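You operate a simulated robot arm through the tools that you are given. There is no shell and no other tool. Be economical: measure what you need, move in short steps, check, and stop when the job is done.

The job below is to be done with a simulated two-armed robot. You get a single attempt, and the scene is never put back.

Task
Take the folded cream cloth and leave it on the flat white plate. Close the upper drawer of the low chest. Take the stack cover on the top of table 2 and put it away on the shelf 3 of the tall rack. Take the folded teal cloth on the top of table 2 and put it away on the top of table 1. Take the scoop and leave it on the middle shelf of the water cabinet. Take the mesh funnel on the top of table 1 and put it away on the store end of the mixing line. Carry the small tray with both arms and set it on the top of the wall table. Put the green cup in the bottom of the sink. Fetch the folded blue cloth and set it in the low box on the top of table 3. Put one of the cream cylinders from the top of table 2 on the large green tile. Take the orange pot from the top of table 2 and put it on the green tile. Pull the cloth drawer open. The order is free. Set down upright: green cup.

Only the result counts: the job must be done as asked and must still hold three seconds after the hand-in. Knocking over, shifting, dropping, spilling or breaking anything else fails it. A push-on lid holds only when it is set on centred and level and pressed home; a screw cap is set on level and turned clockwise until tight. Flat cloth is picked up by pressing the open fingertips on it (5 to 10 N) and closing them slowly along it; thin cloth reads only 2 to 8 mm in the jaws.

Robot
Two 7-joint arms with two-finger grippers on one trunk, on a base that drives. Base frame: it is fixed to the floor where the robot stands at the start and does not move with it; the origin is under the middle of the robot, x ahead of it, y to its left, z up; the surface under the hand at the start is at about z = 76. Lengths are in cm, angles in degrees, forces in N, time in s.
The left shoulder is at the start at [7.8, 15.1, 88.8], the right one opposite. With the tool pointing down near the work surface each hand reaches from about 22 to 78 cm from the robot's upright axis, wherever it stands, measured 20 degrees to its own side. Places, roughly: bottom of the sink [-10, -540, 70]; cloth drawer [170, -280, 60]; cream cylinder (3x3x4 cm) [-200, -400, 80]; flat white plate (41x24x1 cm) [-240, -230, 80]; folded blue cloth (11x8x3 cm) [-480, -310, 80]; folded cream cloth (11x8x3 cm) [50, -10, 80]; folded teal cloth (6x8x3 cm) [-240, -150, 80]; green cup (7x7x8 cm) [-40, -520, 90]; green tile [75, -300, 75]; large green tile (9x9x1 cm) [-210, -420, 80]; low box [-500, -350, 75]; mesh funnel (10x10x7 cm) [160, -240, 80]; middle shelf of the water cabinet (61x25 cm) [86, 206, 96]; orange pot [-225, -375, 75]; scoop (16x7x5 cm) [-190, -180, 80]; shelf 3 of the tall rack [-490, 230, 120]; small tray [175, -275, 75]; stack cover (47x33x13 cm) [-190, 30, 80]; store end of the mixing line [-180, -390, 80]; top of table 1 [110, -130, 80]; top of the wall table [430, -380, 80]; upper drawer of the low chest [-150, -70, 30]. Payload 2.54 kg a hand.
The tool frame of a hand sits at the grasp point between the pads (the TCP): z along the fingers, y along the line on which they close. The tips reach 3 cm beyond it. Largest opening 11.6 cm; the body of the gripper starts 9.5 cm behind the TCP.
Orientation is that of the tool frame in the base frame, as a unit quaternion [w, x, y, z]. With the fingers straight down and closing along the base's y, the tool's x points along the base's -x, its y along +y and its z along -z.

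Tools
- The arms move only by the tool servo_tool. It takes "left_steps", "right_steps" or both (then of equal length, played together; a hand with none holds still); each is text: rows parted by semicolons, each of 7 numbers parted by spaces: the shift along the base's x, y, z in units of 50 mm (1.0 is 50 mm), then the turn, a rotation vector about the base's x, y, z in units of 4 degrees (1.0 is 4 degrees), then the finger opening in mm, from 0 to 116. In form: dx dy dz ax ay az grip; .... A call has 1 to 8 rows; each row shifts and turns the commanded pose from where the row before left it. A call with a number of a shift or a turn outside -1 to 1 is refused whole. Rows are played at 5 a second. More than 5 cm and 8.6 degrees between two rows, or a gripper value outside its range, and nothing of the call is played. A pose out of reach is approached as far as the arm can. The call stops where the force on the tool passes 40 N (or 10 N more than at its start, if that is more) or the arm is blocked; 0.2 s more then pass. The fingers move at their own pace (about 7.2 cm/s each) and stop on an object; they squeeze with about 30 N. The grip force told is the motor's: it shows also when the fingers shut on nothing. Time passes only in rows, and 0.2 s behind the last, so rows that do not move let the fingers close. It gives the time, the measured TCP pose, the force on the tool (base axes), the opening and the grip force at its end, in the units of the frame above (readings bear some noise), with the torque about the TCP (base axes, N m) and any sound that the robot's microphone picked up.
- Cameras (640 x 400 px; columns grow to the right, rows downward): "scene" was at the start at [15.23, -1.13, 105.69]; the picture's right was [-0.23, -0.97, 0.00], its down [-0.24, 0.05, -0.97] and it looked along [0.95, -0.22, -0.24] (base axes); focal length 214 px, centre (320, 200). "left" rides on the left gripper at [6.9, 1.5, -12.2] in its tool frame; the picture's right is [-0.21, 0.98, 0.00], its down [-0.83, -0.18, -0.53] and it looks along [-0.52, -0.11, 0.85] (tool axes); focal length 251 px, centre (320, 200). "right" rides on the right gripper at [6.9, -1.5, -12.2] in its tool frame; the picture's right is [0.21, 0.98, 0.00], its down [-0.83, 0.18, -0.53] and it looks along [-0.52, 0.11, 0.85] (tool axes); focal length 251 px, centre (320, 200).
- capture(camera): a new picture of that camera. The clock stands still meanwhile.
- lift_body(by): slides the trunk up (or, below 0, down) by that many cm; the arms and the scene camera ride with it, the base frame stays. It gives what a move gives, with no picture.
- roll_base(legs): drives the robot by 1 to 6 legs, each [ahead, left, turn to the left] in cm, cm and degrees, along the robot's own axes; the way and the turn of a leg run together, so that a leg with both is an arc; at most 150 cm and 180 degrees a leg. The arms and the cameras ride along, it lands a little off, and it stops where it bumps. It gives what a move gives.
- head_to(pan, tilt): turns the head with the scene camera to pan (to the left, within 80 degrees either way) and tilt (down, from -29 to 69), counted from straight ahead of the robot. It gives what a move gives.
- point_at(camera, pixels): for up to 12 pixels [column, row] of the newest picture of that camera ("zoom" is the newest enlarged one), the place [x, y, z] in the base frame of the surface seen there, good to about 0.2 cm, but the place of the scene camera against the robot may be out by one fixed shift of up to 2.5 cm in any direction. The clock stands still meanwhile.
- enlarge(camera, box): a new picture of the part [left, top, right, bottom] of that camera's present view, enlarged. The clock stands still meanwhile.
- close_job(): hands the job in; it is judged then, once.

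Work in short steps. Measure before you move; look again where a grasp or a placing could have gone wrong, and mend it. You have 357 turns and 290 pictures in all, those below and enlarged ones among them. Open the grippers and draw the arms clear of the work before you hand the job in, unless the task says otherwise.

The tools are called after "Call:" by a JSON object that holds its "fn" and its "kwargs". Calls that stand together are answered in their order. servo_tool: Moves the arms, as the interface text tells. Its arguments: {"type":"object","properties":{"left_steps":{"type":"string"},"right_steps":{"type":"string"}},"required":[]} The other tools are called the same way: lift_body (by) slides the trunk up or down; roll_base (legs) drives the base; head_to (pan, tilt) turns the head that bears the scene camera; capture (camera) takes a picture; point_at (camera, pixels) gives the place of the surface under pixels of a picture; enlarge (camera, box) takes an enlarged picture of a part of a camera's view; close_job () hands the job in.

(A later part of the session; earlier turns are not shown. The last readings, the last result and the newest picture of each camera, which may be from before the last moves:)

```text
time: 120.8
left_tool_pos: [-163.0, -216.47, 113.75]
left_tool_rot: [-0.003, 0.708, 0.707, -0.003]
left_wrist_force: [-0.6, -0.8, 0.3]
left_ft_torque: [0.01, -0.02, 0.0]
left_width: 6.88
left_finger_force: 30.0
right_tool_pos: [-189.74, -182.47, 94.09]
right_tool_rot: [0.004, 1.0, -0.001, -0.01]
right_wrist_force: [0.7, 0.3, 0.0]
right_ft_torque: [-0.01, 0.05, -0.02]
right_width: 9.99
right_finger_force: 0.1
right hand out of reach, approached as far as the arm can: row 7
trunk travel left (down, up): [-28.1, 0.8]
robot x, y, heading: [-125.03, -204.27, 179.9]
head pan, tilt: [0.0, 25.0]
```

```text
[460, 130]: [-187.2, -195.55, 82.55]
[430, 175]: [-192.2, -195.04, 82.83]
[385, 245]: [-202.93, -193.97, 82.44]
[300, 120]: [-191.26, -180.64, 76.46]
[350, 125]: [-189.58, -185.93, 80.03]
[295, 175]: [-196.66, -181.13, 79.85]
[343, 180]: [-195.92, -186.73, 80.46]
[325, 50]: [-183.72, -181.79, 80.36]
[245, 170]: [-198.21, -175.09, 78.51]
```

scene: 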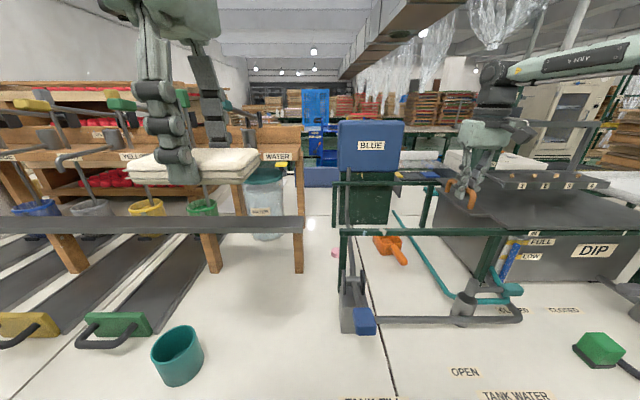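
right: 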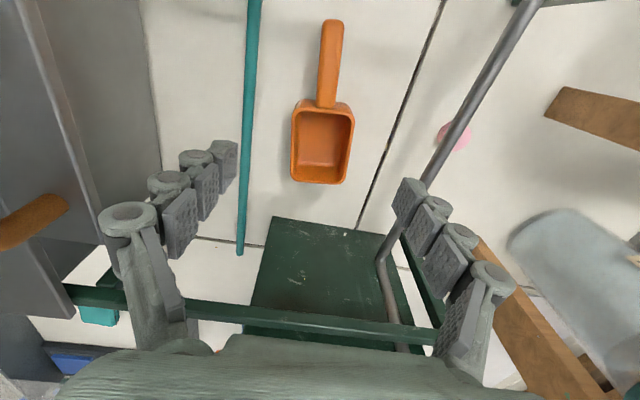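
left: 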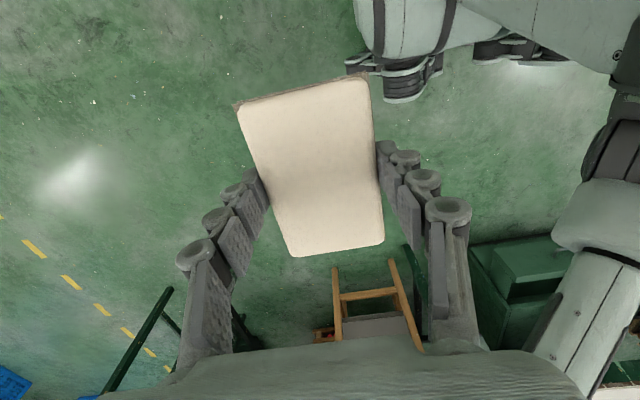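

Pole y −195 and pipe y −175 leave room. I descend on the bowl at y −183.3 with 92 mm opening and close.

Call:
{"fn": "servo_tool", "kwargs": {"right_steps": "0 -0.08 -0.5 0 0 0 92;0 -0.08 -0.5 0 0 0 92;0 0 -0.5 0 0 0 92;-0.1 0 -0.5 0 0 0 92;-0.1 0 -0.5 0 0 0 92;0 0 -0.4 0 0 0 92;0 0 0 0 0 0 92"}}

Call:
{"fn": "capture", "kwargs": {"camera": "right"}}

```text
time: 122.5
left_tool_pos: [-162.92, -216.46, 113.8]
left_tool_rot: [-0.003, 0.708, 0.707, -0.003]
left_wrist_force: [0.7, -0.3, -0.3]
left_ft_torque: [-0.01, 0.03, 0.0]
left_width: 6.9
left_finger_force: 30.4
right_tool_pos: [-187.86, -181.55, 80.35]
right_tool_rot: [0.005, 1.0, 0.0, -0.01]
right_wrist_force: [-0.5, -0.4, -0.6]
right_ft_torque: [0.03, -0.02, 0.02]
right_width: 9.19
right_finger_force: 0.0
right hand out of reach, approached as far as the arm can: row 2, 4, 5, 6
trunk travel left (down, up): [-28.1, 0.8]
robot x, y, heading: [-124.76, -204.27, 180.3]
head pan, tilt: [0.0, 25.0]
```

```text
240 pictures are left
```

right: 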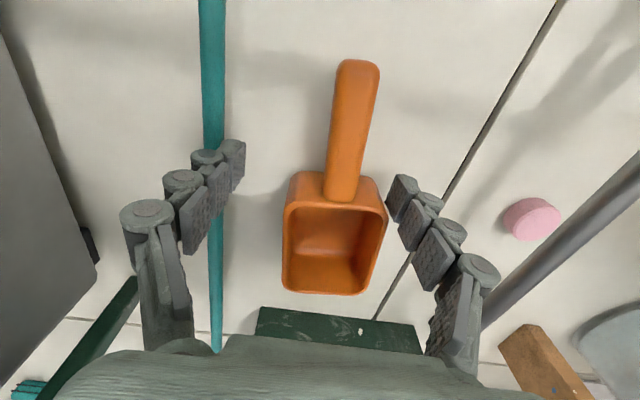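

Low reach is shorter with the trunk high. I raise the arm 12 cm, lower the trunk 12 cm, and then extend.

Call:
{"fn": "servo_tool", "kwargs": {"right_steps": "0 0 0.8 0 0 0 92;-0.2 -0.1 0.8 0 0 0 92;-0.2 -0.1 0.8 0 0 0 92;-0.1 -0.1 0.4 0 0 0 92;0 0 0 0 0 0 92"}}

Call:
{"fn": "lift_body", "kwargs": {"by": -12}}

Call:
{"fn": "capture", "kwargs": {"camera": "right"}}

```text
time: 123.7
left_tool_pos: [-162.86, -216.31, 113.76]
left_tool_rot: [-0.002, 0.707, 0.707, -0.002]
left_wrist_force: [-0.7, -0.4, -1.6]
left_ft_torque: [0.01, 0.02, 0.0]
left_width: 6.89
left_finger_force: 30.0
right_tool_pos: [-189.69, -182.69, 94.51]
right_tool_rot: [0.005, 1.0, -0.001, -0.011]
right_wrist_force: [-0.4, -0.1, 0.2]
right_ft_torque: [0.01, -0.04, 0.0]
right_width: 9.19
right_finger_force: 0.2
right hand out of reach, approached as far as the arm can: row 4
trunk travel left (down, up): [-28.1, 0.8]
robot x, y, heading: [-125.02, -204.14, 180.1]
head pan, tilt: [0.0, 25.0]
```

```text
time: 125.2
left_tool_pos: [-163.56, -216.41, 101.53]
left_tool_rot: [0.0, 0.708, 0.706, 0.0]
left_wrist_force: [1.0, -0.5, 0.2]
left_ft_torque: [-0.02, 0.01, -0.01]
left_width: 6.88
left_finger_force: 29.7
right_tool_pos: [-189.99, -182.77, 81.95]
right_tool_rot: [0.005, 1.0, 0.0, -0.008]
right_wrist_force: [0.0, -0.9, 0.8]
right_ft_torque: [0.01, -0.02, 0.05]
right_width: 9.23
right_finger_force: 0.0
trunk travel left (down, up): [-16.1, 12.8]
robot x, y, heading: [-124.68, -204.25, 179.9]
head pan, tilt: [0.0, 25.0]
```

```text
239 pictures are left
```

right: 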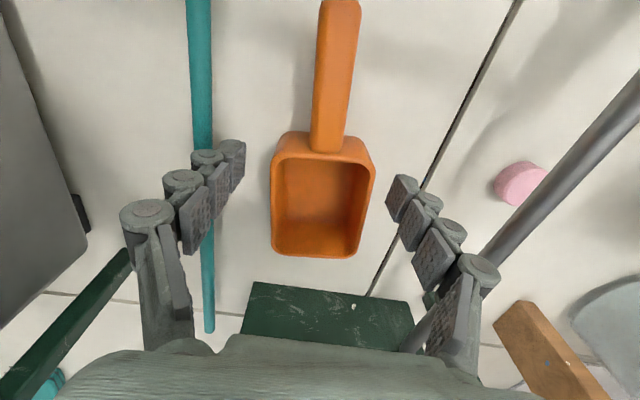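

Well placed at the bowl. I lower the trunk 2.4 cm and close the fingers.

Call:
{"fn": "lift_body", "kwargs": {"by": -2.4}}

Call:
{"fn": "servo_tool", "kwargs": {"right_steps": "0 -0.08 0 0 0 0 80;0 0 0 0 0 0 60;0 0 0 0 0 0 50;0 0 0 0 0 0 40;0 0 0 0 0 0 30;0 0 0 0 0 0 30"}}

Call:
{"fn": "capture", "kwargs": {"camera": "right"}}

```text
time: 125.8
left_tool_pos: [-163.52, -216.32, 99.2]
left_tool_rot: [0.0, 0.708, 0.706, -0.001]
left_wrist_force: [0.1, 0.2, -0.3]
left_ft_torque: [-0.03, -0.03, 0.0]
left_width: 6.84
left_finger_force: 30.1
right_tool_pos: [-190.05, -182.77, 79.68]
right_tool_rot: [0.004, 1.0, 0.0, -0.008]
right_wrist_force: [0.1, -0.7, 0.5]
right_ft_torque: [0.02, 0.02, 0.0]
right_width: 9.21
right_finger_force: 0.1
trunk travel left (down, up): [-13.7, 15.2]
robot x, y, heading: [-124.79, -203.89, 179.9]
head pan, tilt: [0.0, 25.0]
```

```text
time: 127.2
left_tool_pos: [-163.51, -216.39, 99.11]
left_tool_rot: [0.0, 0.708, 0.707, 0.0]
left_wrist_force: [0.1, -0.7, -0.5]
left_ft_torque: [-0.03, -0.01, 0.02]
left_width: 6.9
left_finger_force: 30.0
right_tool_pos: [-189.93, -182.96, 79.68]
right_tool_rot: [0.005, 1.0, 0.0, -0.008]
right_wrist_force: [-1.1, 0.0, 3.0]
right_ft_torque: [0.1, 0.01, 0.07]
right_width: 6.58
right_finger_force: 29.9
trunk travel left (down, up): [-13.7, 15.2]
robot x, y, heading: [-124.99, -203.89, 180.0]
head pan, tilt: [0.0, 25.0]
```

```text
238 pictures are left
```

right: 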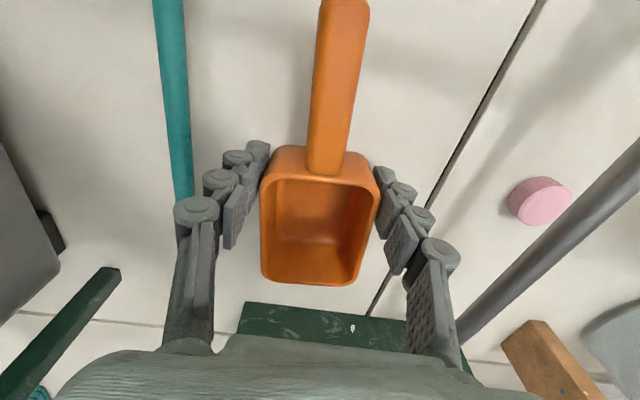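

Scoop gripped at 6.6 cm. I lift by the trunk, then the arm, and check.

Call:
{"fn": "servo_tool", "kwargs": {"right_steps": "0 0 0.06 0 0 0 30;0 0 0.1 0 0 0 30;0 0 0.1 0 0 0 30;0 0 0.15 0 0 0 30;0 0 0 0 0 0 30"}}

Call:
{"fn": "lift_body", "kwargs": {"by": 15}}

Call:
{"fn": "servo_tool", "kwargs": {"right_steps": "0 0 0.3 0 0 0 30;0 0 0.4 0 0 0 30;0 0 0.4 0 0 0 30;0 0 0.4 0 0 0 30;0 0 0.3 0 0 0 30;0 0 0 0 0 0 30"}}

Call:
{"fn": "capture", "kwargs": {"camera": "right"}}

```text
time: 128.4
left_tool_pos: [-163.7, -216.4, 99.31]
left_tool_rot: [0.0, 0.708, 0.706, 0.0]
left_wrist_force: [0.4, 1.5, -0.8]
left_ft_torque: [0.04, 0.04, 0.0]
left_width: 6.88
left_finger_force: 30.3
right_tool_pos: [-189.9, -182.97, 81.61]
right_tool_rot: [0.005, 1.0, -0.001, -0.009]
right_wrist_force: [0.1, 0.3, -0.4]
right_ft_torque: [-0.02, 0.03, -0.02]
right_width: 6.58
right_finger_force: 30.1
right hand out of reach, approached as far as the arm can: row 4
trunk travel left (down, up): [-13.7, 15.2]
robot x, y, heading: [-124.87, -203.86, 179.9]
head pan, tilt: [0.0, 25.0]
```

```text
time: 130.2
left_tool_pos: [-163.81, -216.45, 112.5]
left_tool_rot: [0.002, 0.708, 0.706, 0.003]
left_wrist_force: [-0.5, 1.1, -0.9]
left_ft_torque: [0.01, 0.01, 0.0]
left_width: 6.87
left_finger_force: 30.1
right_tool_pos: [-189.92, -182.95, 94.92]
right_tool_rot: [0.005, 1.0, 0.0, -0.005]
right_wrist_force: [0.0, 0.0, -0.3]
right_ft_torque: [0.0, 0.01, 0.02]
right_width: 6.57
right_finger_force: 30.1
trunk travel left (down, up): [-28.7, 0.2]
robot x, y, heading: [-124.34, -204.31, 180.1]
head pan, tilt: [0.0, 25.0]
```

```text
time: 131.6
left_tool_pos: [-163.9, -216.25, 112.48]
left_tool_rot: [0.003, 0.708, 0.707, 0.002]
left_wrist_force: [0.2, -0.2, -0.2]
left_ft_torque: [0.0, -0.01, 0.0]
left_width: 6.9
left_finger_force: 30.4
right_tool_pos: [-188.55, -182.04, 103.53]
right_tool_rot: [0.006, 1.0, 0.0, -0.007]
right_wrist_force: [0.4, -0.3, -0.4]
right_ft_torque: [0.01, 0.01, -0.01]
right_width: 6.55
right_finger_force: 30.0
right hand out of reach, approached as far as the arm can: row 2, 3, 4, 5
trunk travel left (down, up): [-28.7, 0.2]
robot x, y, heading: [-124.81, -204.1, 180.1]
head pan, tilt: [0.0, 25.0]
```

```text
237 pictures are left
```

right: 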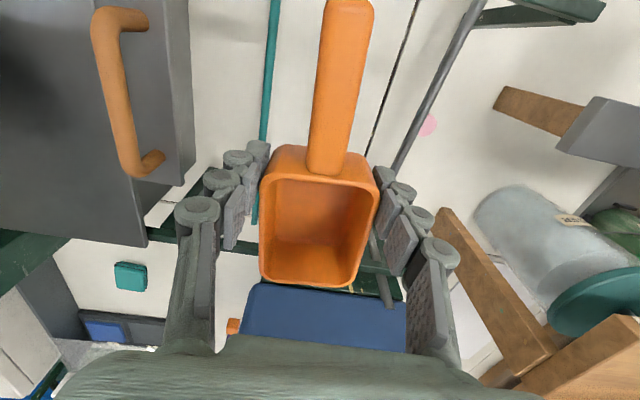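

Scoop held high. I back off to mid-aisle, and look toward both ends to find a way to the far side.

Call:
{"fn": "roll_base", "kwargs": {"legs": [[-55, 0, 0]]}}

Call:
{"fn": "head_to", "kwargs": {"pan": -75, "tilt": 8}}

Call:
{"fn": "capture", "kwargs": {"camera": "scene"}}

Call:
{"fn": "head_to", "kwargs": {"pan": 50, "tilt": 12}}

Call:
{"fn": "capture", "kwargs": {"camera": "scene"}}

```text
time: 134.8
left_tool_pos: [-108.74, -216.38, 114.04]
left_tool_rot: [0.0, 0.708, 0.706, 0.0]
left_wrist_force: [0.2, 0.4, 0.1]
left_ft_torque: [0.0, 0.01, 0.02]
left_width: 6.88
left_finger_force: 29.7
right_tool_pos: [-133.37, -181.98, 105.26]
right_tool_rot: [0.007, 1.0, -0.002, -0.009]
right_wrist_force: [-0.6, 0.1, -0.2]
right_ft_torque: [-0.02, 0.0, -0.01]
right_width: 6.52
right_finger_force: 29.6
trunk travel left (down, up): [-28.7, 0.2]
robot x, y, heading: [-69.87, -204.08, 179.7]
head pan, tilt: [0.0, 25.0]
```

```text
time: 136.2
left_tool_pos: [-108.9, -216.32, 114.04]
left_tool_rot: [0.0, 0.709, 0.706, 0.001]
left_wrist_force: [0.1, 1.1, -0.6]
left_ft_torque: [0.0, -0.01, -0.02]
left_width: 6.89
left_finger_force: 30.1
right_tool_pos: [-133.39, -181.96, 105.07]
right_tool_rot: [0.006, 1.0, -0.002, -0.009]
right_wrist_force: [-0.2, 0.0, -0.9]
right_ft_torque: [-0.01, 0.03, 0.01]
right_width: 6.47
right_finger_force: 30.4
trunk travel left (down, up): [-28.7, 0.2]
robot x, y, heading: [-69.85, -204.19, 180.1]
head pan, tilt: [-75.0, 8.0]
```

```text
236 pictures are left
```

scene: 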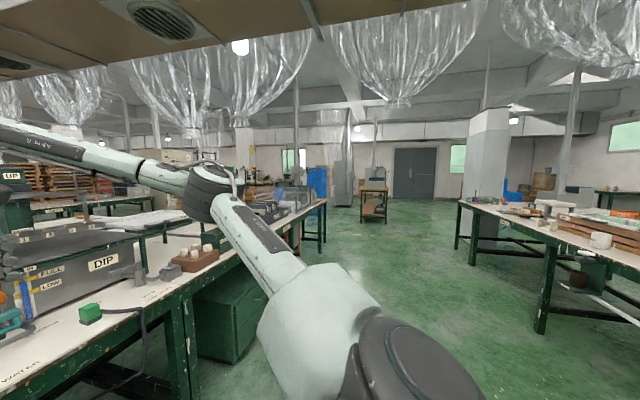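

```text
time: 138.3
left_tool_pos: [-108.87, -216.42, 114.1]
left_tool_rot: [0.0, 0.709, 0.705, 0.0]
left_wrist_force: [0.0, 0.2, -0.7]
left_ft_torque: [0.01, 0.0, 0.01]
left_width: 6.89
left_finger_force: 30.2
right_tool_pos: [-133.24, -182.03, 105.2]
right_tool_rot: [0.006, 1.0, -0.002, -0.01]
right_wrist_force: [0.4, -0.2, -0.8]
right_ft_torque: [-0.01, -0.01, -0.01]
right_width: 6.46
right_finger_force: 29.9
trunk travel left (down, up): [-28.7, 0.2]
robot x, y, heading: [-70.19, -204.23, 180.0]
head pan, tilt: [50.0, 12.0]
```

```text
235 pictures are left
```

scene: 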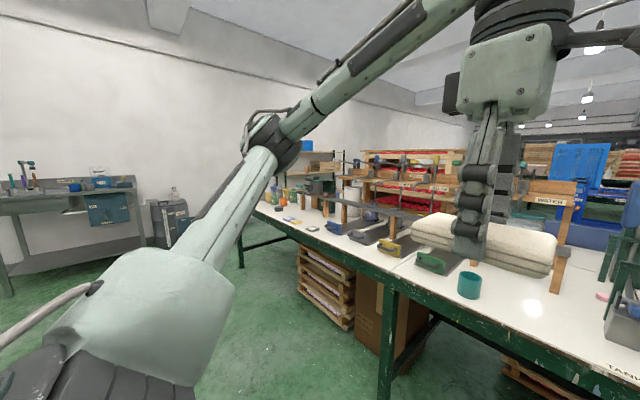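

I explore the −y end: roll left along the aisle and look along the table end.

Call:
{"fn": "roll_base", "kwargs": {"legs": [[0, 140, 0]]}}

Call:
{"fn": "head_to", "kwargs": {"pan": 30, "tilt": 18}}

Call:
{"fn": "capture", "kwargs": {"camera": "scene"}}

Call:
{"fn": "head_to", "kwargs": {"pan": -5, "tilt": 18}}

Call:
{"fn": "capture", "kwargs": {"camera": "scene"}}

```text
time: 152.2
left_tool_pos: [-112.57, -358.02, 114.09]
left_tool_rot: [0.001, 0.722, 0.692, 0.0]
left_wrist_force: [0.1, -0.2, -0.5]
left_ft_torque: [0.04, -0.04, 0.01]
left_width: 6.88
left_finger_force: 30.1
right_tool_pos: [-135.69, -322.65, 105.16]
right_tool_rot: [0.005, 1.0, -0.021, -0.009]
right_wrist_force: [0.6, -0.9, 0.0]
right_ft_torque: [-0.02, -0.01, 0.01]
right_width: 6.38
right_finger_force: 30.0
trunk travel left (down, up): [-28.7, 0.2]
robot x, y, heading: [-73.51, -347.29, 177.5]
head pan, tilt: [50.0, 12.0]
```

```text
time: 153.0
left_tool_pos: [-112.53, -357.98, 114.01]
left_tool_rot: [0.0, 0.722, 0.692, 0.0]
left_wrist_force: [0.1, 0.3, 0.3]
left_ft_torque: [-0.01, 0.01, 0.02]
left_width: 6.87
left_finger_force: 30.2
right_tool_pos: [-135.8, -322.79, 105.17]
right_tool_rot: [0.006, 1.0, -0.021, -0.01]
right_wrist_force: [1.2, -0.4, -0.8]
right_ft_torque: [-0.04, -0.01, 0.0]
right_width: 6.39
right_finger_force: 29.8
trunk travel left (down, up): [-28.7, 0.2]
robot x, y, heading: [-73.4, -347.7, 177.8]
head pan, tilt: [30.0, 18.0]
```

```text
234 pictures are left
```

scene: 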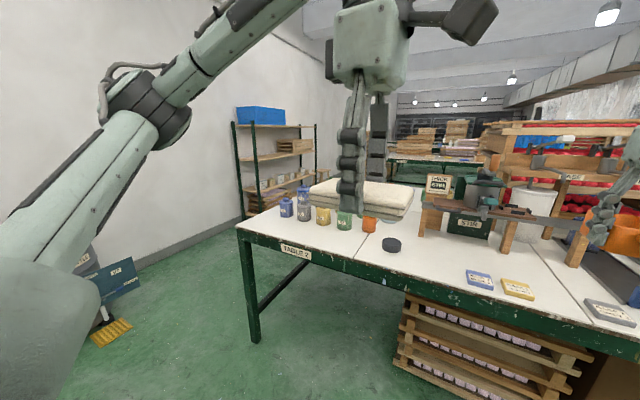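

```text
time: 154.0
left_tool_pos: [-112.6, -357.96, 114.15]
left_tool_rot: [0.0, 0.721, 0.693, 0.0]
left_wrist_force: [0.9, 0.7, 0.3]
left_ft_torque: [0.0, 0.01, 0.0]
left_width: 6.86
left_finger_force: 30.0
right_tool_pos: [-135.72, -322.65, 105.24]
right_tool_rot: [0.006, 1.0, -0.021, -0.009]
right_wrist_force: [-0.5, -0.6, -0.8]
right_ft_torque: [0.01, -0.02, -0.01]
right_width: 6.38
right_finger_force: 30.1
trunk travel left (down, up): [-28.7, 0.2]
robot x, y, heading: [-73.65, -347.74, 177.6]
head pan, tilt: [-5.0, 18.0]
```

```text
233 pictures are left
```

scene: 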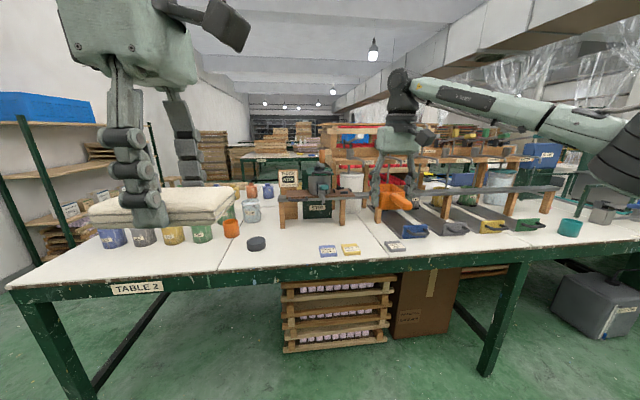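

I measure the table corner, the wall rack and things near the end.

Call:
{"fn": "point_at", "kwargs": {"camera": "scene", "pixels": [[10, 285], [60, 210], [20, 120], [155, 130], [232, 228], [256, 243], [252, 190], [268, 190], [320, 180], [393, 245], [85, 205], [60, 380]]}}

Call:
{"fn": "enlarge", "kwargs": {"camera": "scene", "box": [170, 130, 390, 270]}}

```text
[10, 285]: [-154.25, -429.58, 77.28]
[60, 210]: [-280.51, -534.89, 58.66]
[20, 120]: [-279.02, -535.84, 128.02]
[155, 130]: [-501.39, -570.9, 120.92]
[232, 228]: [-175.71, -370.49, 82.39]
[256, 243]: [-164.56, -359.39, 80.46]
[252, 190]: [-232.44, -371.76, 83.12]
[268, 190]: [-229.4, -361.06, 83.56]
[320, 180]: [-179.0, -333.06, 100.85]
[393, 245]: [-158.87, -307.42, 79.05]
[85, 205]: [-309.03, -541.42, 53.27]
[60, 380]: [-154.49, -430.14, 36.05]
```

```text
2.86 times, centred on (280, 200) of scene
```

zoom: 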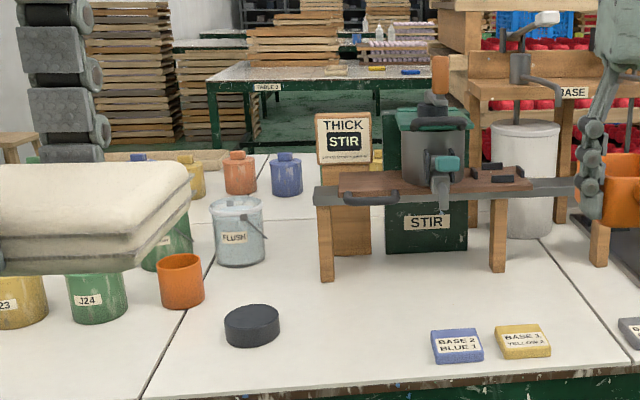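

There is a gap between the table end (y −430) and the wall rack (y −535). I go to y≈−440 and look at the floor there.

Call:
{"fn": "roll_base", "kwargs": {"legs": [[0, 0, 2.3], [0, 80, 0]]}}

Call:
{"fn": "head_to", "kwargs": {"pan": 25, "tilt": 28}}

Call:
{"fn": "capture", "kwargs": {"camera": "scene"}}

```text
time: 162.6
left_tool_pos: [-111.96, -440.72, 114.1]
left_tool_rot: [0.0, 0.707, 0.708, -0.001]
left_wrist_force: [0.2, -0.6, -0.2]
left_ft_torque: [0.03, 0.0, 0.02]
left_width: 6.92
left_finger_force: 29.7
right_tool_pos: [-136.74, -406.48, 105.13]
right_tool_rot: [0.007, 1.0, 0.001, -0.01]
right_wrist_force: [-0.8, 0.7, -0.6]
right_ft_torque: [-0.02, 0.02, 0.0]
right_width: 6.4
right_finger_force: 30.9
trunk travel left (down, up): [-28.7, 0.2]
robot x, y, heading: [-73.47, -428.38, -180.2]
head pan, tilt: [-5.0, 18.0]
```

```text
time: 163.6
left_tool_pos: [-112.0, -440.76, 114.09]
left_tool_rot: [-0.001, 0.707, 0.708, 0.0]
left_wrist_force: [0.3, 0.4, -0.6]
left_ft_torque: [-0.03, -0.01, -0.01]
left_width: 6.91
left_finger_force: 29.9
right_tool_pos: [-136.81, -406.46, 105.12]
right_tool_rot: [0.006, 1.0, -0.001, -0.01]
right_wrist_force: [0.0, 0.1, -0.5]
right_ft_torque: [-0.02, 0.06, 0.01]
right_width: 6.39
right_finger_force: 30.1
trunk travel left (down, up): [-28.7, 0.2]
robot x, y, heading: [-73.33, -428.36, -179.8]
head pan, tilt: [25.0, 28.0]
```

```text
231 pictures are left
```

scene: 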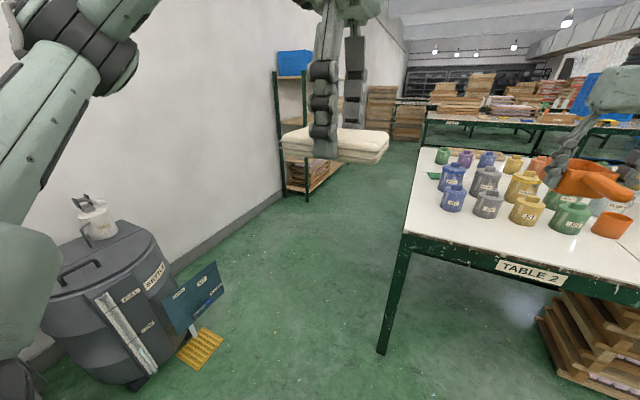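

Call:
{"fn": "point_at", "kwargs": {"camera": "scene", "pixels": [[280, 190], [305, 200], [405, 235], [420, 150], [435, 125], [150, 380], [215, 265], [235, 340], [380, 120], [160, 260], [550, 130], [200, 345]]}}

Call:
{"fn": "enlarge", "kwargs": {"camera": "scene", "box": [390, 80, 640, 240]}}

```text
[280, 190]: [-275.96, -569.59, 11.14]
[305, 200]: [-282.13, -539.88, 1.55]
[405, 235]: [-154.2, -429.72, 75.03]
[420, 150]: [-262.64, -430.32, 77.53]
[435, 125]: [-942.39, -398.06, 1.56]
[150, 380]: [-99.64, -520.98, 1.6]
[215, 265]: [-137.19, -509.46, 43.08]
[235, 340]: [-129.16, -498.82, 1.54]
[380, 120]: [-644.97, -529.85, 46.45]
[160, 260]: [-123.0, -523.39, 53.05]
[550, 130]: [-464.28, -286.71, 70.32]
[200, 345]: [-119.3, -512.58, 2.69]
```

```text
2.50 times, centred on (515, 160) of scene
```

zoom: 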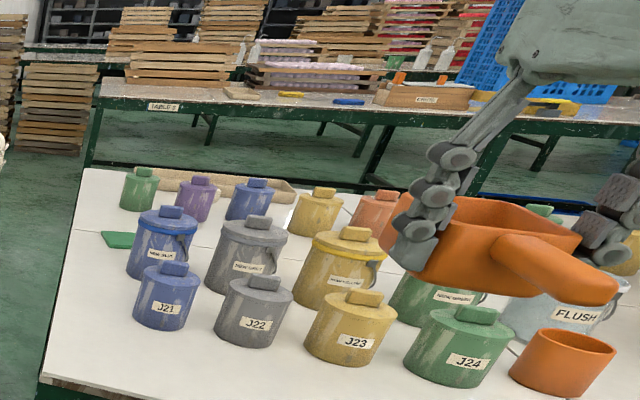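

The gap beside the blue board (y≈−498…−509) is narrow; I check my own base's width from the right camera.

Call:
{"fn": "capture", "kwargs": {"camera": "left"}}

Call:
{"fn": "capture", "kwargs": {"camera": "right"}}

```text
229 pictures are left
```

left: 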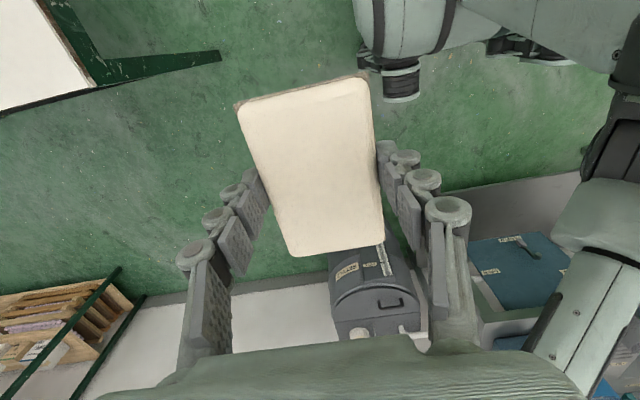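

```text
228 pictures are left
```

right: 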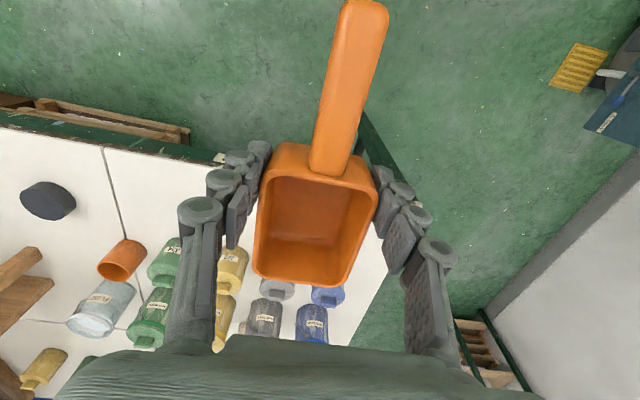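

Call:
{"fn": "point_at", "kwargs": {"camera": "left", "pixels": [[400, 95], [360, 30], [545, 60], [500, 50], [365, 60], [570, 150], [360, 290], [620, 260]]}}

Call:
{"fn": "point_at", "kwargs": {"camera": "right", "pixels": [[575, 70], [625, 110], [600, 130], [320, 320], [270, 320], [600, 240]]}}

```text
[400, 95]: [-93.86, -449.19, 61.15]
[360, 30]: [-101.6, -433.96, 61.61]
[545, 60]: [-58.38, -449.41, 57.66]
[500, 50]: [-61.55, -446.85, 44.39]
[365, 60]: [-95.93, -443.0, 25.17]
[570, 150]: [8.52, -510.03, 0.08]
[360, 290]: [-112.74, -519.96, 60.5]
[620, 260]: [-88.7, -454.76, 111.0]
```

```text
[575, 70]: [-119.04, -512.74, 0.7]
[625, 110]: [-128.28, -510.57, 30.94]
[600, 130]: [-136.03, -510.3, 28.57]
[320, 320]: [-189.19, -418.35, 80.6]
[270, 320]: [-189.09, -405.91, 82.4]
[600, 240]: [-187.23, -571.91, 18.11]
```

My base is only about ±22 cm wide, front 28 cm. I drive through the gap at y≈−466 to x≈−350 and look.

Call:
{"fn": "roll_base", "kwargs": {"legs": [[0, 38, 0], [150, 0, 0]]}}

Call:
{"fn": "roll_base", "kwargs": {"legs": [[125, 0, 0]]}}

Call:
{"fn": "head_to", "kwargs": {"pan": 0, "tilt": 15}}

Call:
{"fn": "capture", "kwargs": {"camera": "scene"}}

Call:
{"fn": "head_to", "kwargs": {"pan": -60, "tilt": 15}}

Call:
{"fn": "capture", "kwargs": {"camera": "scene"}}

```text
time: 174.9
left_tool_pos: [-264.35, -478.82, 114.16]
left_tool_rot: [0.001, 0.707, 0.707, 0.001]
left_wrist_force: [-0.6, 0.0, 0.2]
left_ft_torque: [0.02, -0.07, -0.01]
left_width: 6.86
left_finger_force: 30.0
right_tool_pos: [-289.06, -444.52, 105.25]
right_tool_rot: [0.006, 1.0, 0.0, -0.01]
right_wrist_force: [-0.2, 0.6, 0.5]
right_ft_torque: [-0.03, -0.01, -0.01]
right_width: 6.38
right_finger_force: 29.8
trunk travel left (down, up): [-28.7, 0.2]
robot x, y, heading: [-225.26, -466.32, -179.8]
head pan, tilt: [25.0, 28.0]
```

```text
time: 181.3
left_tool_pos: [-390.34, -481.51, 114.05]
left_tool_rot: [0.0, 0.698, 0.716, 0.0]
left_wrist_force: [0.0, 0.4, -1.1]
left_ft_torque: [0.0, -0.03, 0.02]
left_width: 6.88
left_finger_force: 30.1
right_tool_pos: [-416.02, -447.85, 105.18]
right_tool_rot: [0.006, 1.0, 0.013, -0.01]
right_wrist_force: [0.0, -0.1, -0.1]
right_ft_torque: [0.01, -0.01, -0.01]
right_width: 6.38
right_finger_force: 30.2
trunk travel left (down, up): [-28.7, 0.2]
robot x, y, heading: [-352.16, -467.73, -178.3]
head pan, tilt: [25.0, 28.0]
```

```text
time: 182.2
left_tool_pos: [-390.44, -481.48, 114.13]
left_tool_rot: [0.0, 0.699, 0.716, 0.0]
left_wrist_force: [-0.6, -0.9, 0.1]
left_ft_torque: [0.02, -0.02, -0.03]
left_width: 6.9
left_finger_force: 30.3
right_tool_pos: [-415.87, -447.88, 105.13]
right_tool_rot: [0.005, 1.0, 0.012, -0.009]
right_wrist_force: [-0.1, 0.6, -0.1]
right_ft_torque: [0.01, 0.0, -0.01]
right_width: 6.38
right_finger_force: 30.0
trunk travel left (down, up): [-28.7, 0.2]
robot x, y, heading: [-352.01, -467.96, -178.5]
head pan, tilt: [0.0, 15.0]
```

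```text
227 pictures are left
```

scene: 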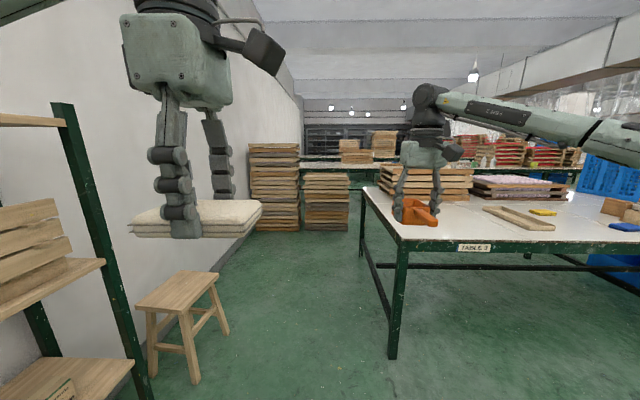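

```text
time: 183.5
left_tool_pos: [-390.43, -481.51, 114.11]
left_tool_rot: [0.0, 0.698, 0.716, 0.0]
left_wrist_force: [0.1, -0.1, -1.3]
left_ft_torque: [0.0, -0.01, 0.01]
left_width: 6.89
left_finger_force: 29.4
right_tool_pos: [-415.97, -447.8, 105.16]
right_tool_rot: [0.006, 1.0, 0.013, -0.009]
right_wrist_force: [-0.1, -0.1, -0.5]
right_ft_torque: [0.0, -0.01, 0.01]
right_width: 6.36
right_finger_force: 30.0
trunk travel left (down, up): [-28.7, 0.2]
robot x, y, heading: [-352.0, -468.22, -178.8]
head pan, tilt: [-60.0, 15.0]
```

```text
226 pictures are left
```

scene: 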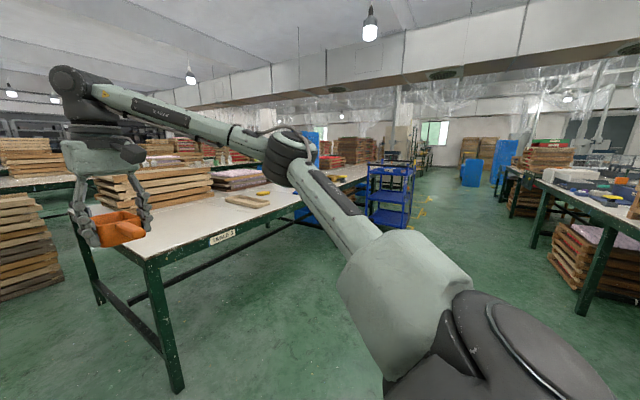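

I measure the aisle: table 3's corner, the blue trolley and table 2's far edge.

Call:
{"fn": "point_at", "kwargs": {"camera": "scene", "pixels": [[158, 262], [222, 237], [372, 228], [410, 228], [405, 170], [545, 187], [575, 310], [310, 222], [240, 202], [262, 193], [340, 180], [500, 175]]}}

Call:
{"fn": "enlarge", "kwargs": {"camera": "scene", "box": [200, 130, 440, 250]}}

```text
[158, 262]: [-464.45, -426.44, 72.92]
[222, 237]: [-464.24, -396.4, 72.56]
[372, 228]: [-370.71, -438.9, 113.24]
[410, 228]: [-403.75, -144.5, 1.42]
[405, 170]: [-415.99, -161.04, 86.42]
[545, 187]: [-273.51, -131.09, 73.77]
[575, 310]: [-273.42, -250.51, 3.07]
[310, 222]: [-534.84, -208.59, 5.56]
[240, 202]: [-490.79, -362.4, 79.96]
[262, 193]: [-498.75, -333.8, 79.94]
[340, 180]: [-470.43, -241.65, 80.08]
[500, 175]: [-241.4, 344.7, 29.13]
```

```text
2.67 times, centred on (320, 190) of scene
```

zoom: 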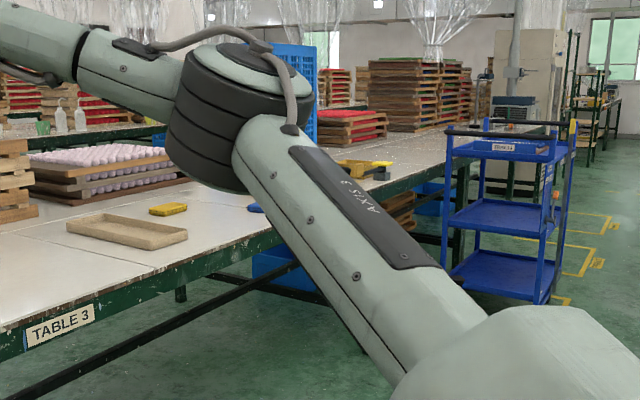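

The aisle is clear (trolley at x≈−410). I turn right to face +x and roll toward y≈−230.

Call:
{"fn": "roll_base", "kwargs": {"legs": [[0, 0, -180], [0, 0, -1.4], [0, 110, 0]]}}

Call:
{"fn": "roll_base", "kwargs": {"legs": [[0, 125, 0]]}}

Call:
{"fn": "head_to", "kwargs": {"pan": 0, "tilt": 22}}

Call:
{"fn": "capture", "kwargs": {"camera": "scene"}}

```text
time: 202.3
left_tool_pos: [-305.49, -349.7, 114.01]
left_tool_rot: [0.0, -0.681, 0.732, -0.001]
left_wrist_force: [-0.8, 0.2, -0.5]
left_ft_torque: [0.01, -0.02, 0.01]
left_width: 6.89
left_finger_force: 30.3
right_tool_pos: [-283.4, -385.57, 105.21]
right_tool_rot: [0.01, 0.036, 0.999, 0.005]
right_wrist_force: [0.3, 0.2, 0.3]
right_ft_torque: [-0.04, 0.0, 0.02]
right_width: 6.37
right_finger_force: 30.0
trunk travel left (down, up): [-28.7, 0.2]
robot x, y, heading: [-345.01, -358.93, -4.0]
head pan, tilt: [-60.0, 15.0]
```

```text
time: 212.2
left_tool_pos: [-295.98, -240.4, 114.27]
left_tool_rot: [0.001, -0.668, 0.744, 0.0]
left_wrist_force: [-0.3, 0.1, 0.2]
left_ft_torque: [0.02, -0.04, 0.0]
left_width: 6.89
left_finger_force: 30.1
right_tool_pos: [-275.42, -277.47, 105.55]
right_tool_rot: [0.006, 0.052, 0.999, 0.004]
right_wrist_force: [-19.6, 0.2, 1.5]
right_ft_torque: [-0.01, -2.22, 0.2]
right_width: 6.4
right_finger_force: 29.8
trunk travel left (down, up): [-28.7, 0.2]
robot x, y, heading: [-335.12, -248.63, -6.2]
head pan, tilt: [-60.0, 15.0]
stopped in leg 1: the force on the tool passed its limit at 75 N (the readings are from after the stop); the commanded pose is now the measured one
```

```text
time: 213.5
left_tool_pos: [-296.04, -240.38, 114.21]
left_tool_rot: [0.002, -0.669, 0.743, -0.001]
left_wrist_force: [0.7, -0.1, 0.6]
left_ft_torque: [0.01, 0.0, 0.01]
left_width: 6.88
left_finger_force: 29.9
right_tool_pos: [-275.42, -277.49, 105.56]
right_tool_rot: [0.007, 0.054, 0.999, 0.004]
right_wrist_force: [-29.9, -0.8, 2.3]
right_ft_torque: [0.16, -3.39, 0.23]
right_width: 6.38
right_finger_force: 29.7
trunk travel left (down, up): [-28.7, 0.2]
robot x, y, heading: [-335.37, -248.47, -6.0]
head pan, tilt: [0.0, 22.0]
```

```text
224 pictures are left
```

scene: 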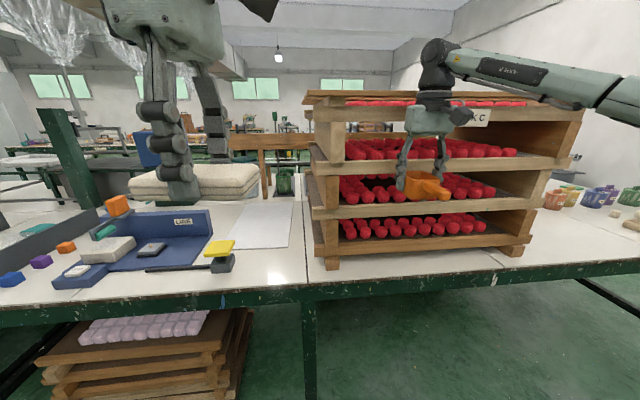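

Sideways drift brought the scoop against the red-candle rack. I back straight off at once and look.

Call:
{"fn": "roll_base", "kwargs": {"legs": [[-20, 0, 0]]}}

Call:
{"fn": "capture", "kwargs": {"camera": "scene"}}

Call:
{"fn": "capture", "kwargs": {"camera": "right"}}

```text
time: 215.1
left_tool_pos: [-315.95, -238.3, 114.19]
left_tool_rot: [0.0, -0.669, 0.743, 0.0]
left_wrist_force: [-0.7, 0.2, 0.1]
left_ft_torque: [-0.02, -0.04, -0.04]
left_width: 6.9
left_finger_force: 29.8
right_tool_pos: [-295.44, -275.38, 105.24]
right_tool_rot: [0.005, 0.055, 0.998, 0.004]
right_wrist_force: [-0.7, -0.5, 0.5]
right_ft_torque: [-0.01, -0.04, -0.03]
right_width: 6.39
right_finger_force: 30.1
trunk travel left (down, up): [-28.7, 0.2]
robot x, y, heading: [-355.66, -246.24, -6.1]
head pan, tilt: [0.0, 22.0]
```

```text
223 pictures are left
```

scene: 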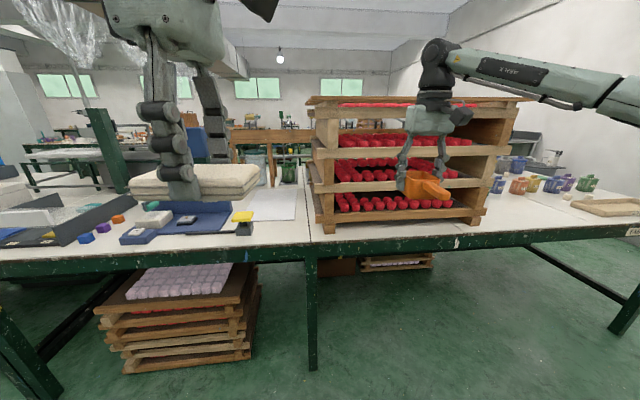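

```text
222 pictures are left
```

right: 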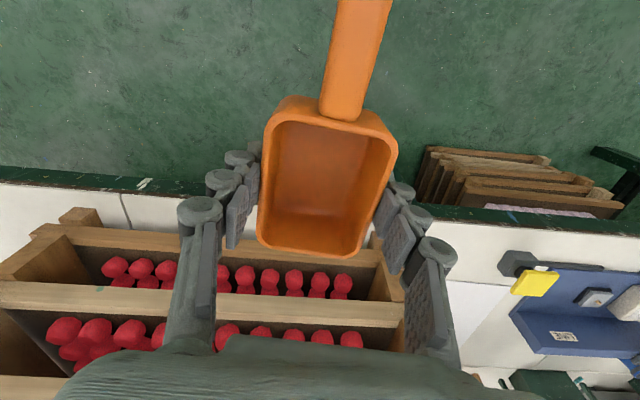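

The rack looks undisturbed and the scoop is still held. The flat white plate is at about (272,203); I measure it and the surroundings.

Call:
{"fn": "point_at", "kwargs": {"camera": "scene", "pixels": [[298, 190], [295, 218], [252, 218], [262, 193], [275, 205], [320, 232], [483, 218], [190, 232], [243, 226], [240, 214], [10, 270], [312, 240]]}}

Call:
{"fn": "enlarge", "kwargs": {"camera": "scene", "box": [0, 120, 330, 290]}}

```text
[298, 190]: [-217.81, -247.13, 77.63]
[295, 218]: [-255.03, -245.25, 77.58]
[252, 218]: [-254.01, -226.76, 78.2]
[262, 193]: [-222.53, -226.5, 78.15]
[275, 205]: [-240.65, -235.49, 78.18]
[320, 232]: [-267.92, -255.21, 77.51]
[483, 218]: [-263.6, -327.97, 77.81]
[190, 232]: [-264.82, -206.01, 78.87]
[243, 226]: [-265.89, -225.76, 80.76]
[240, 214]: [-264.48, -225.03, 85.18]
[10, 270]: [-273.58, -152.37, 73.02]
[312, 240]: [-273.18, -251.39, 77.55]
```

```text
1.94 times, centred on (165, 205) of scene
```

zoom: 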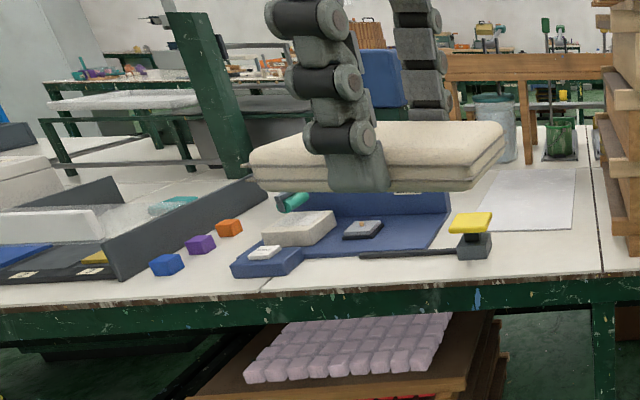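

Plate spans about x −220…−257, y −222…−246. I correct the heading and retract the right hand so the scoop will not meet the candle rack.

Call:
{"fn": "roll_base", "kwargs": {"legs": [[0, 0, 6.1]]}}

Call:
{"fn": "servo_tool", "kwargs": {"right_steps": "-0.8 -0.3 0 0 0 0 30;-0.8 -0.3 0 0 0 0 30;-0.8 -0.3 0 0 0 0 30;-0.8 -0.2 0 0 0 0 30;-0.8 0 0 0 0 0 30;-0.8 0 0 0 0 0 30;-0.6 0 0 0 0 0 30"}}

Call:
{"fn": "capture", "kwargs": {"camera": "right"}}

```text
time: 216.1
left_tool_pos: [-316.99, -234.13, 114.14]
left_tool_rot: [0.0, -0.707, 0.707, 0.001]
left_wrist_force: [-0.8, -0.5, -0.3]
left_ft_torque: [0.01, -0.03, 0.0]
left_width: 6.88
left_finger_force: 30.0
right_tool_pos: [-292.58, -268.72, 105.29]
right_tool_rot: [0.004, 0.002, 1.0, 0.002]
right_wrist_force: [0.6, 0.5, -1.6]
right_ft_torque: [0.0, -0.01, 0.01]
right_width: 6.38
right_finger_force: 29.8
trunk travel left (down, up): [-28.7, 0.2]
robot x, y, heading: [-355.6, -246.39, 0.1]
head pan, tilt: [0.0, 22.0]
```

```text
time: 217.7
left_tool_pos: [-317.13, -234.1, 114.1]
left_tool_rot: [0.0, 0.707, -0.707, 0.0]
left_wrist_force: [-1.0, 0.2, 0.0]
left_ft_torque: [0.0, -0.02, 0.02]
left_width: 6.88
left_finger_force: 30.1
right_tool_pos: [-319.69, -274.35, 105.0]
right_tool_rot: [0.005, 0.002, 1.0, 0.004]
right_wrist_force: [0.5, 0.5, -0.4]
right_ft_torque: [0.04, -0.02, -0.02]
right_width: 6.36
right_finger_force: 30.5
trunk travel left (down, up): [-28.7, 0.2]
robot x, y, heading: [-355.54, -246.44, 0.0]
head pan, tilt: [0.0, 22.0]
```

```text
220 pictures are left
```

right: 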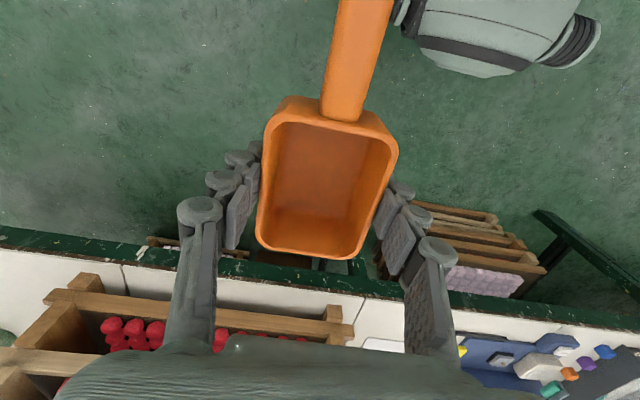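

I pull the right hand in 9 cm more, lower the trunk 12 cm, and drive 43 cm ahead.

Call:
{"fn": "servo_tool", "kwargs": {"right_steps": "-0.6 0 0 0 0 0 30;-0.6 0 0 0 0 0 30;-0.6 -0.2 0 0 0 0 30;0 0 0 0 0 0 30"}}

Call:
{"fn": "lift_body", "kwargs": {"by": -11}}

Call:
{"fn": "roll_base", "kwargs": {"legs": [[42, 0, 0]]}}

Call:
{"fn": "capture", "kwargs": {"camera": "left"}}

Call:
{"fn": "capture", "kwargs": {"camera": "scene"}}

```text
time: 218.7
left_tool_pos: [-316.97, -234.1, 114.1]
left_tool_rot: [-0.001, -0.707, 0.708, 0.001]
left_wrist_force: [-0.2, 1.0, -1.0]
left_ft_torque: [-0.03, 0.01, -0.02]
left_width: 6.88
left_finger_force: 30.0
right_tool_pos: [-328.51, -275.38, 105.14]
right_tool_rot: [0.004, 0.002, 1.0, 0.002]
right_wrist_force: [-0.6, -0.1, -0.6]
right_ft_torque: [-0.02, -0.04, 0.01]
right_width: 6.37
right_finger_force: 29.8
trunk travel left (down, up): [-28.7, 0.2]
robot x, y, heading: [-355.42, -246.46, 0.0]
head pan, tilt: [0.0, 22.0]
```

```text
time: 220.1
left_tool_pos: [-316.93, -234.16, 103.17]
left_tool_rot: [0.0, -0.707, 0.707, 0.0]
left_wrist_force: [0.3, 0.2, -0.1]
left_ft_torque: [0.01, -0.01, 0.0]
left_width: 6.87
left_finger_force: 30.3
right_tool_pos: [-328.36, -275.41, 94.28]
right_tool_rot: [0.004, 0.001, 1.0, 0.003]
right_wrist_force: [-0.7, -1.0, 0.2]
right_ft_torque: [0.0, -0.02, 0.0]
right_width: 6.36
right_finger_force: 30.3
trunk travel left (down, up): [-17.7, 11.2]
robot x, y, heading: [-355.64, -246.68, 0.1]
head pan, tilt: [0.0, 22.0]
```

```text
time: 222.7
left_tool_pos: [-274.9, -233.78, 102.96]
left_tool_rot: [0.0, 0.71, -0.704, 0.0]
left_wrist_force: [-0.2, -0.5, -1.1]
left_ft_torque: [0.0, -0.02, -0.01]
left_width: 6.9
left_finger_force: 29.7
right_tool_pos: [-286.0, -275.03, 94.2]
right_tool_rot: [0.005, -0.002, 1.0, 0.004]
right_wrist_force: [0.2, 0.6, 0.0]
right_ft_torque: [-0.01, 0.03, 0.02]
right_width: 6.4
right_finger_force: 29.9
trunk travel left (down, up): [-17.7, 11.2]
robot x, y, heading: [-313.5, -245.85, 0.7]
head pan, tilt: [0.0, 22.0]
```

```text
219 pictures are left
```

left: 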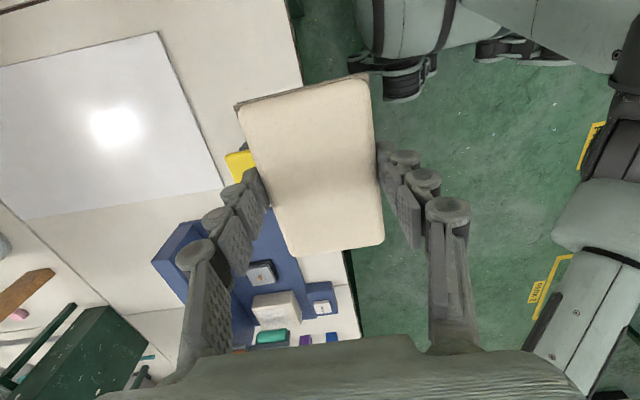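

```text
218 pictures are left
```

scene: 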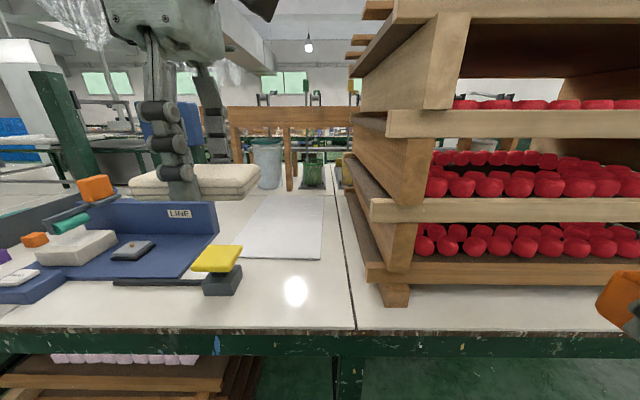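

Call:
{"fn": "point_at", "kwargs": {"camera": "left", "pixels": [[158, 33], [222, 185], [30, 215], [10, 70], [100, 150], [240, 165], [190, 235], [270, 20], [100, 240]]}}

Call:
{"fn": "point_at", "kwargs": {"camera": "scene", "pixels": [[322, 255], [322, 200], [245, 250], [400, 290], [350, 160], [218, 275], [220, 215]]}}

```text
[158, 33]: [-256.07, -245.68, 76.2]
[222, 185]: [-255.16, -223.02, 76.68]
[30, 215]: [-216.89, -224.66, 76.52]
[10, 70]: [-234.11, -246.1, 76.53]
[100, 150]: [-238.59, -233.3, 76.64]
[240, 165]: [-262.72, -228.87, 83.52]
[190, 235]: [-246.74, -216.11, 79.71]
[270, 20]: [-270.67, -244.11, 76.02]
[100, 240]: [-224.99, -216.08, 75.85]
```

```text
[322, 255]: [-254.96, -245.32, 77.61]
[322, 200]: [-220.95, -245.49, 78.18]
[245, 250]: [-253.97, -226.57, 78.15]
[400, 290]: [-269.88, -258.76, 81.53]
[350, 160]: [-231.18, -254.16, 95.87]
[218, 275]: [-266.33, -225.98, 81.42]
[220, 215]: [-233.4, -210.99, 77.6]
```

Plate top z 76.6, x −256…−215, y −246…−222.5. I carry the cloth to (−243, −234.5) and descend.

Call:
{"fn": "servo_tool", "kwargs": {"left_steps": "0.8 -0.02 0 0 0 0 20;0.8 -0.02 0 0 0 0 20;0.8 -0.02 0 0 0 0 20;0.8 -0.02 0 0 0 0 20;0.8 -0.02 0 0 0 0 20;0.8 -0.02 0 0 0 0 20;0.8 -0.02 0 0 0 0 20;0.78 0 0 0 0 0 20"}}

Call:
{"fn": "servo_tool", "kwargs": {"left_steps": "0 0 -0.7 0 0 0 20;0 0 -0.7 0 0 0 20;0 0 -0.7 0 0 0 20;0 0 -0.7 0 0 0 20;0 0 -0.7 0 0 0 20;0 0 -0.5 0 0 0 20;0 0 0 0 0 0 20"}}

Call:
{"fn": "capture", "kwargs": {"camera": "left"}}

```text
time: 224.5
left_tool_pos: [-245.39, -233.39, 102.58]
left_tool_rot: [0.001, 0.71, -0.704, 0.001]
left_wrist_force: [-0.3, 1.0, 0.5]
left_ft_torque: [-0.08, -0.01, 0.03]
left_width: 6.88
left_finger_force: 29.9
left hand out of reach, approached as far as the arm can: row 8
right_tool_pos: [-286.13, -274.78, 94.28]
right_tool_rot: [0.005, -0.002, 1.0, 0.002]
right_wrist_force: [-0.7, -0.6, -0.8]
right_ft_torque: [-0.06, -0.02, 0.01]
right_width: 6.37
right_finger_force: 30.0
trunk travel left (down, up): [-17.7, 11.2]
robot x, y, heading: [-313.3, -246.43, 0.7]
head pan, tilt: [0.0, 22.0]
```

```text
time: 226.1
left_tool_pos: [-245.49, -233.71, 82.66]
left_tool_rot: [0.001, 0.71, -0.705, 0.0]
left_wrist_force: [0.3, -0.4, -0.8]
left_ft_torque: [0.02, 0.0, 0.03]
left_width: 6.89
left_finger_force: 30.0
right_tool_pos: [-286.04, -274.95, 94.16]
right_tool_rot: [0.004, -0.001, 1.0, 0.003]
right_wrist_force: [0.9, -0.4, -0.5]
right_ft_torque: [-0.01, -0.03, 0.04]
right_width: 6.37
right_finger_force: 29.9
trunk travel left (down, up): [-17.7, 11.2]
robot x, y, heading: [-313.28, -245.97, 0.4]
head pan, tilt: [0.0, 22.0]
```

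```text
217 pictures are left
```

left: 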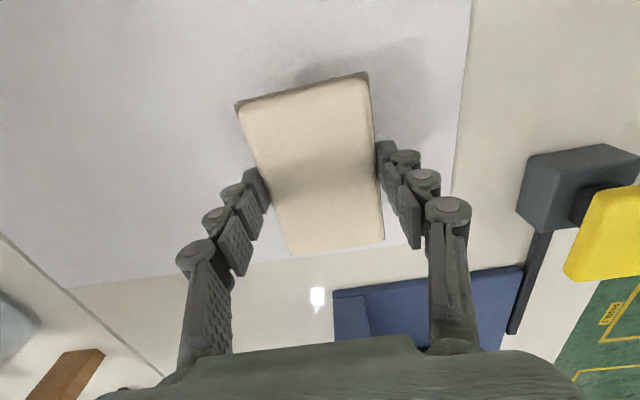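

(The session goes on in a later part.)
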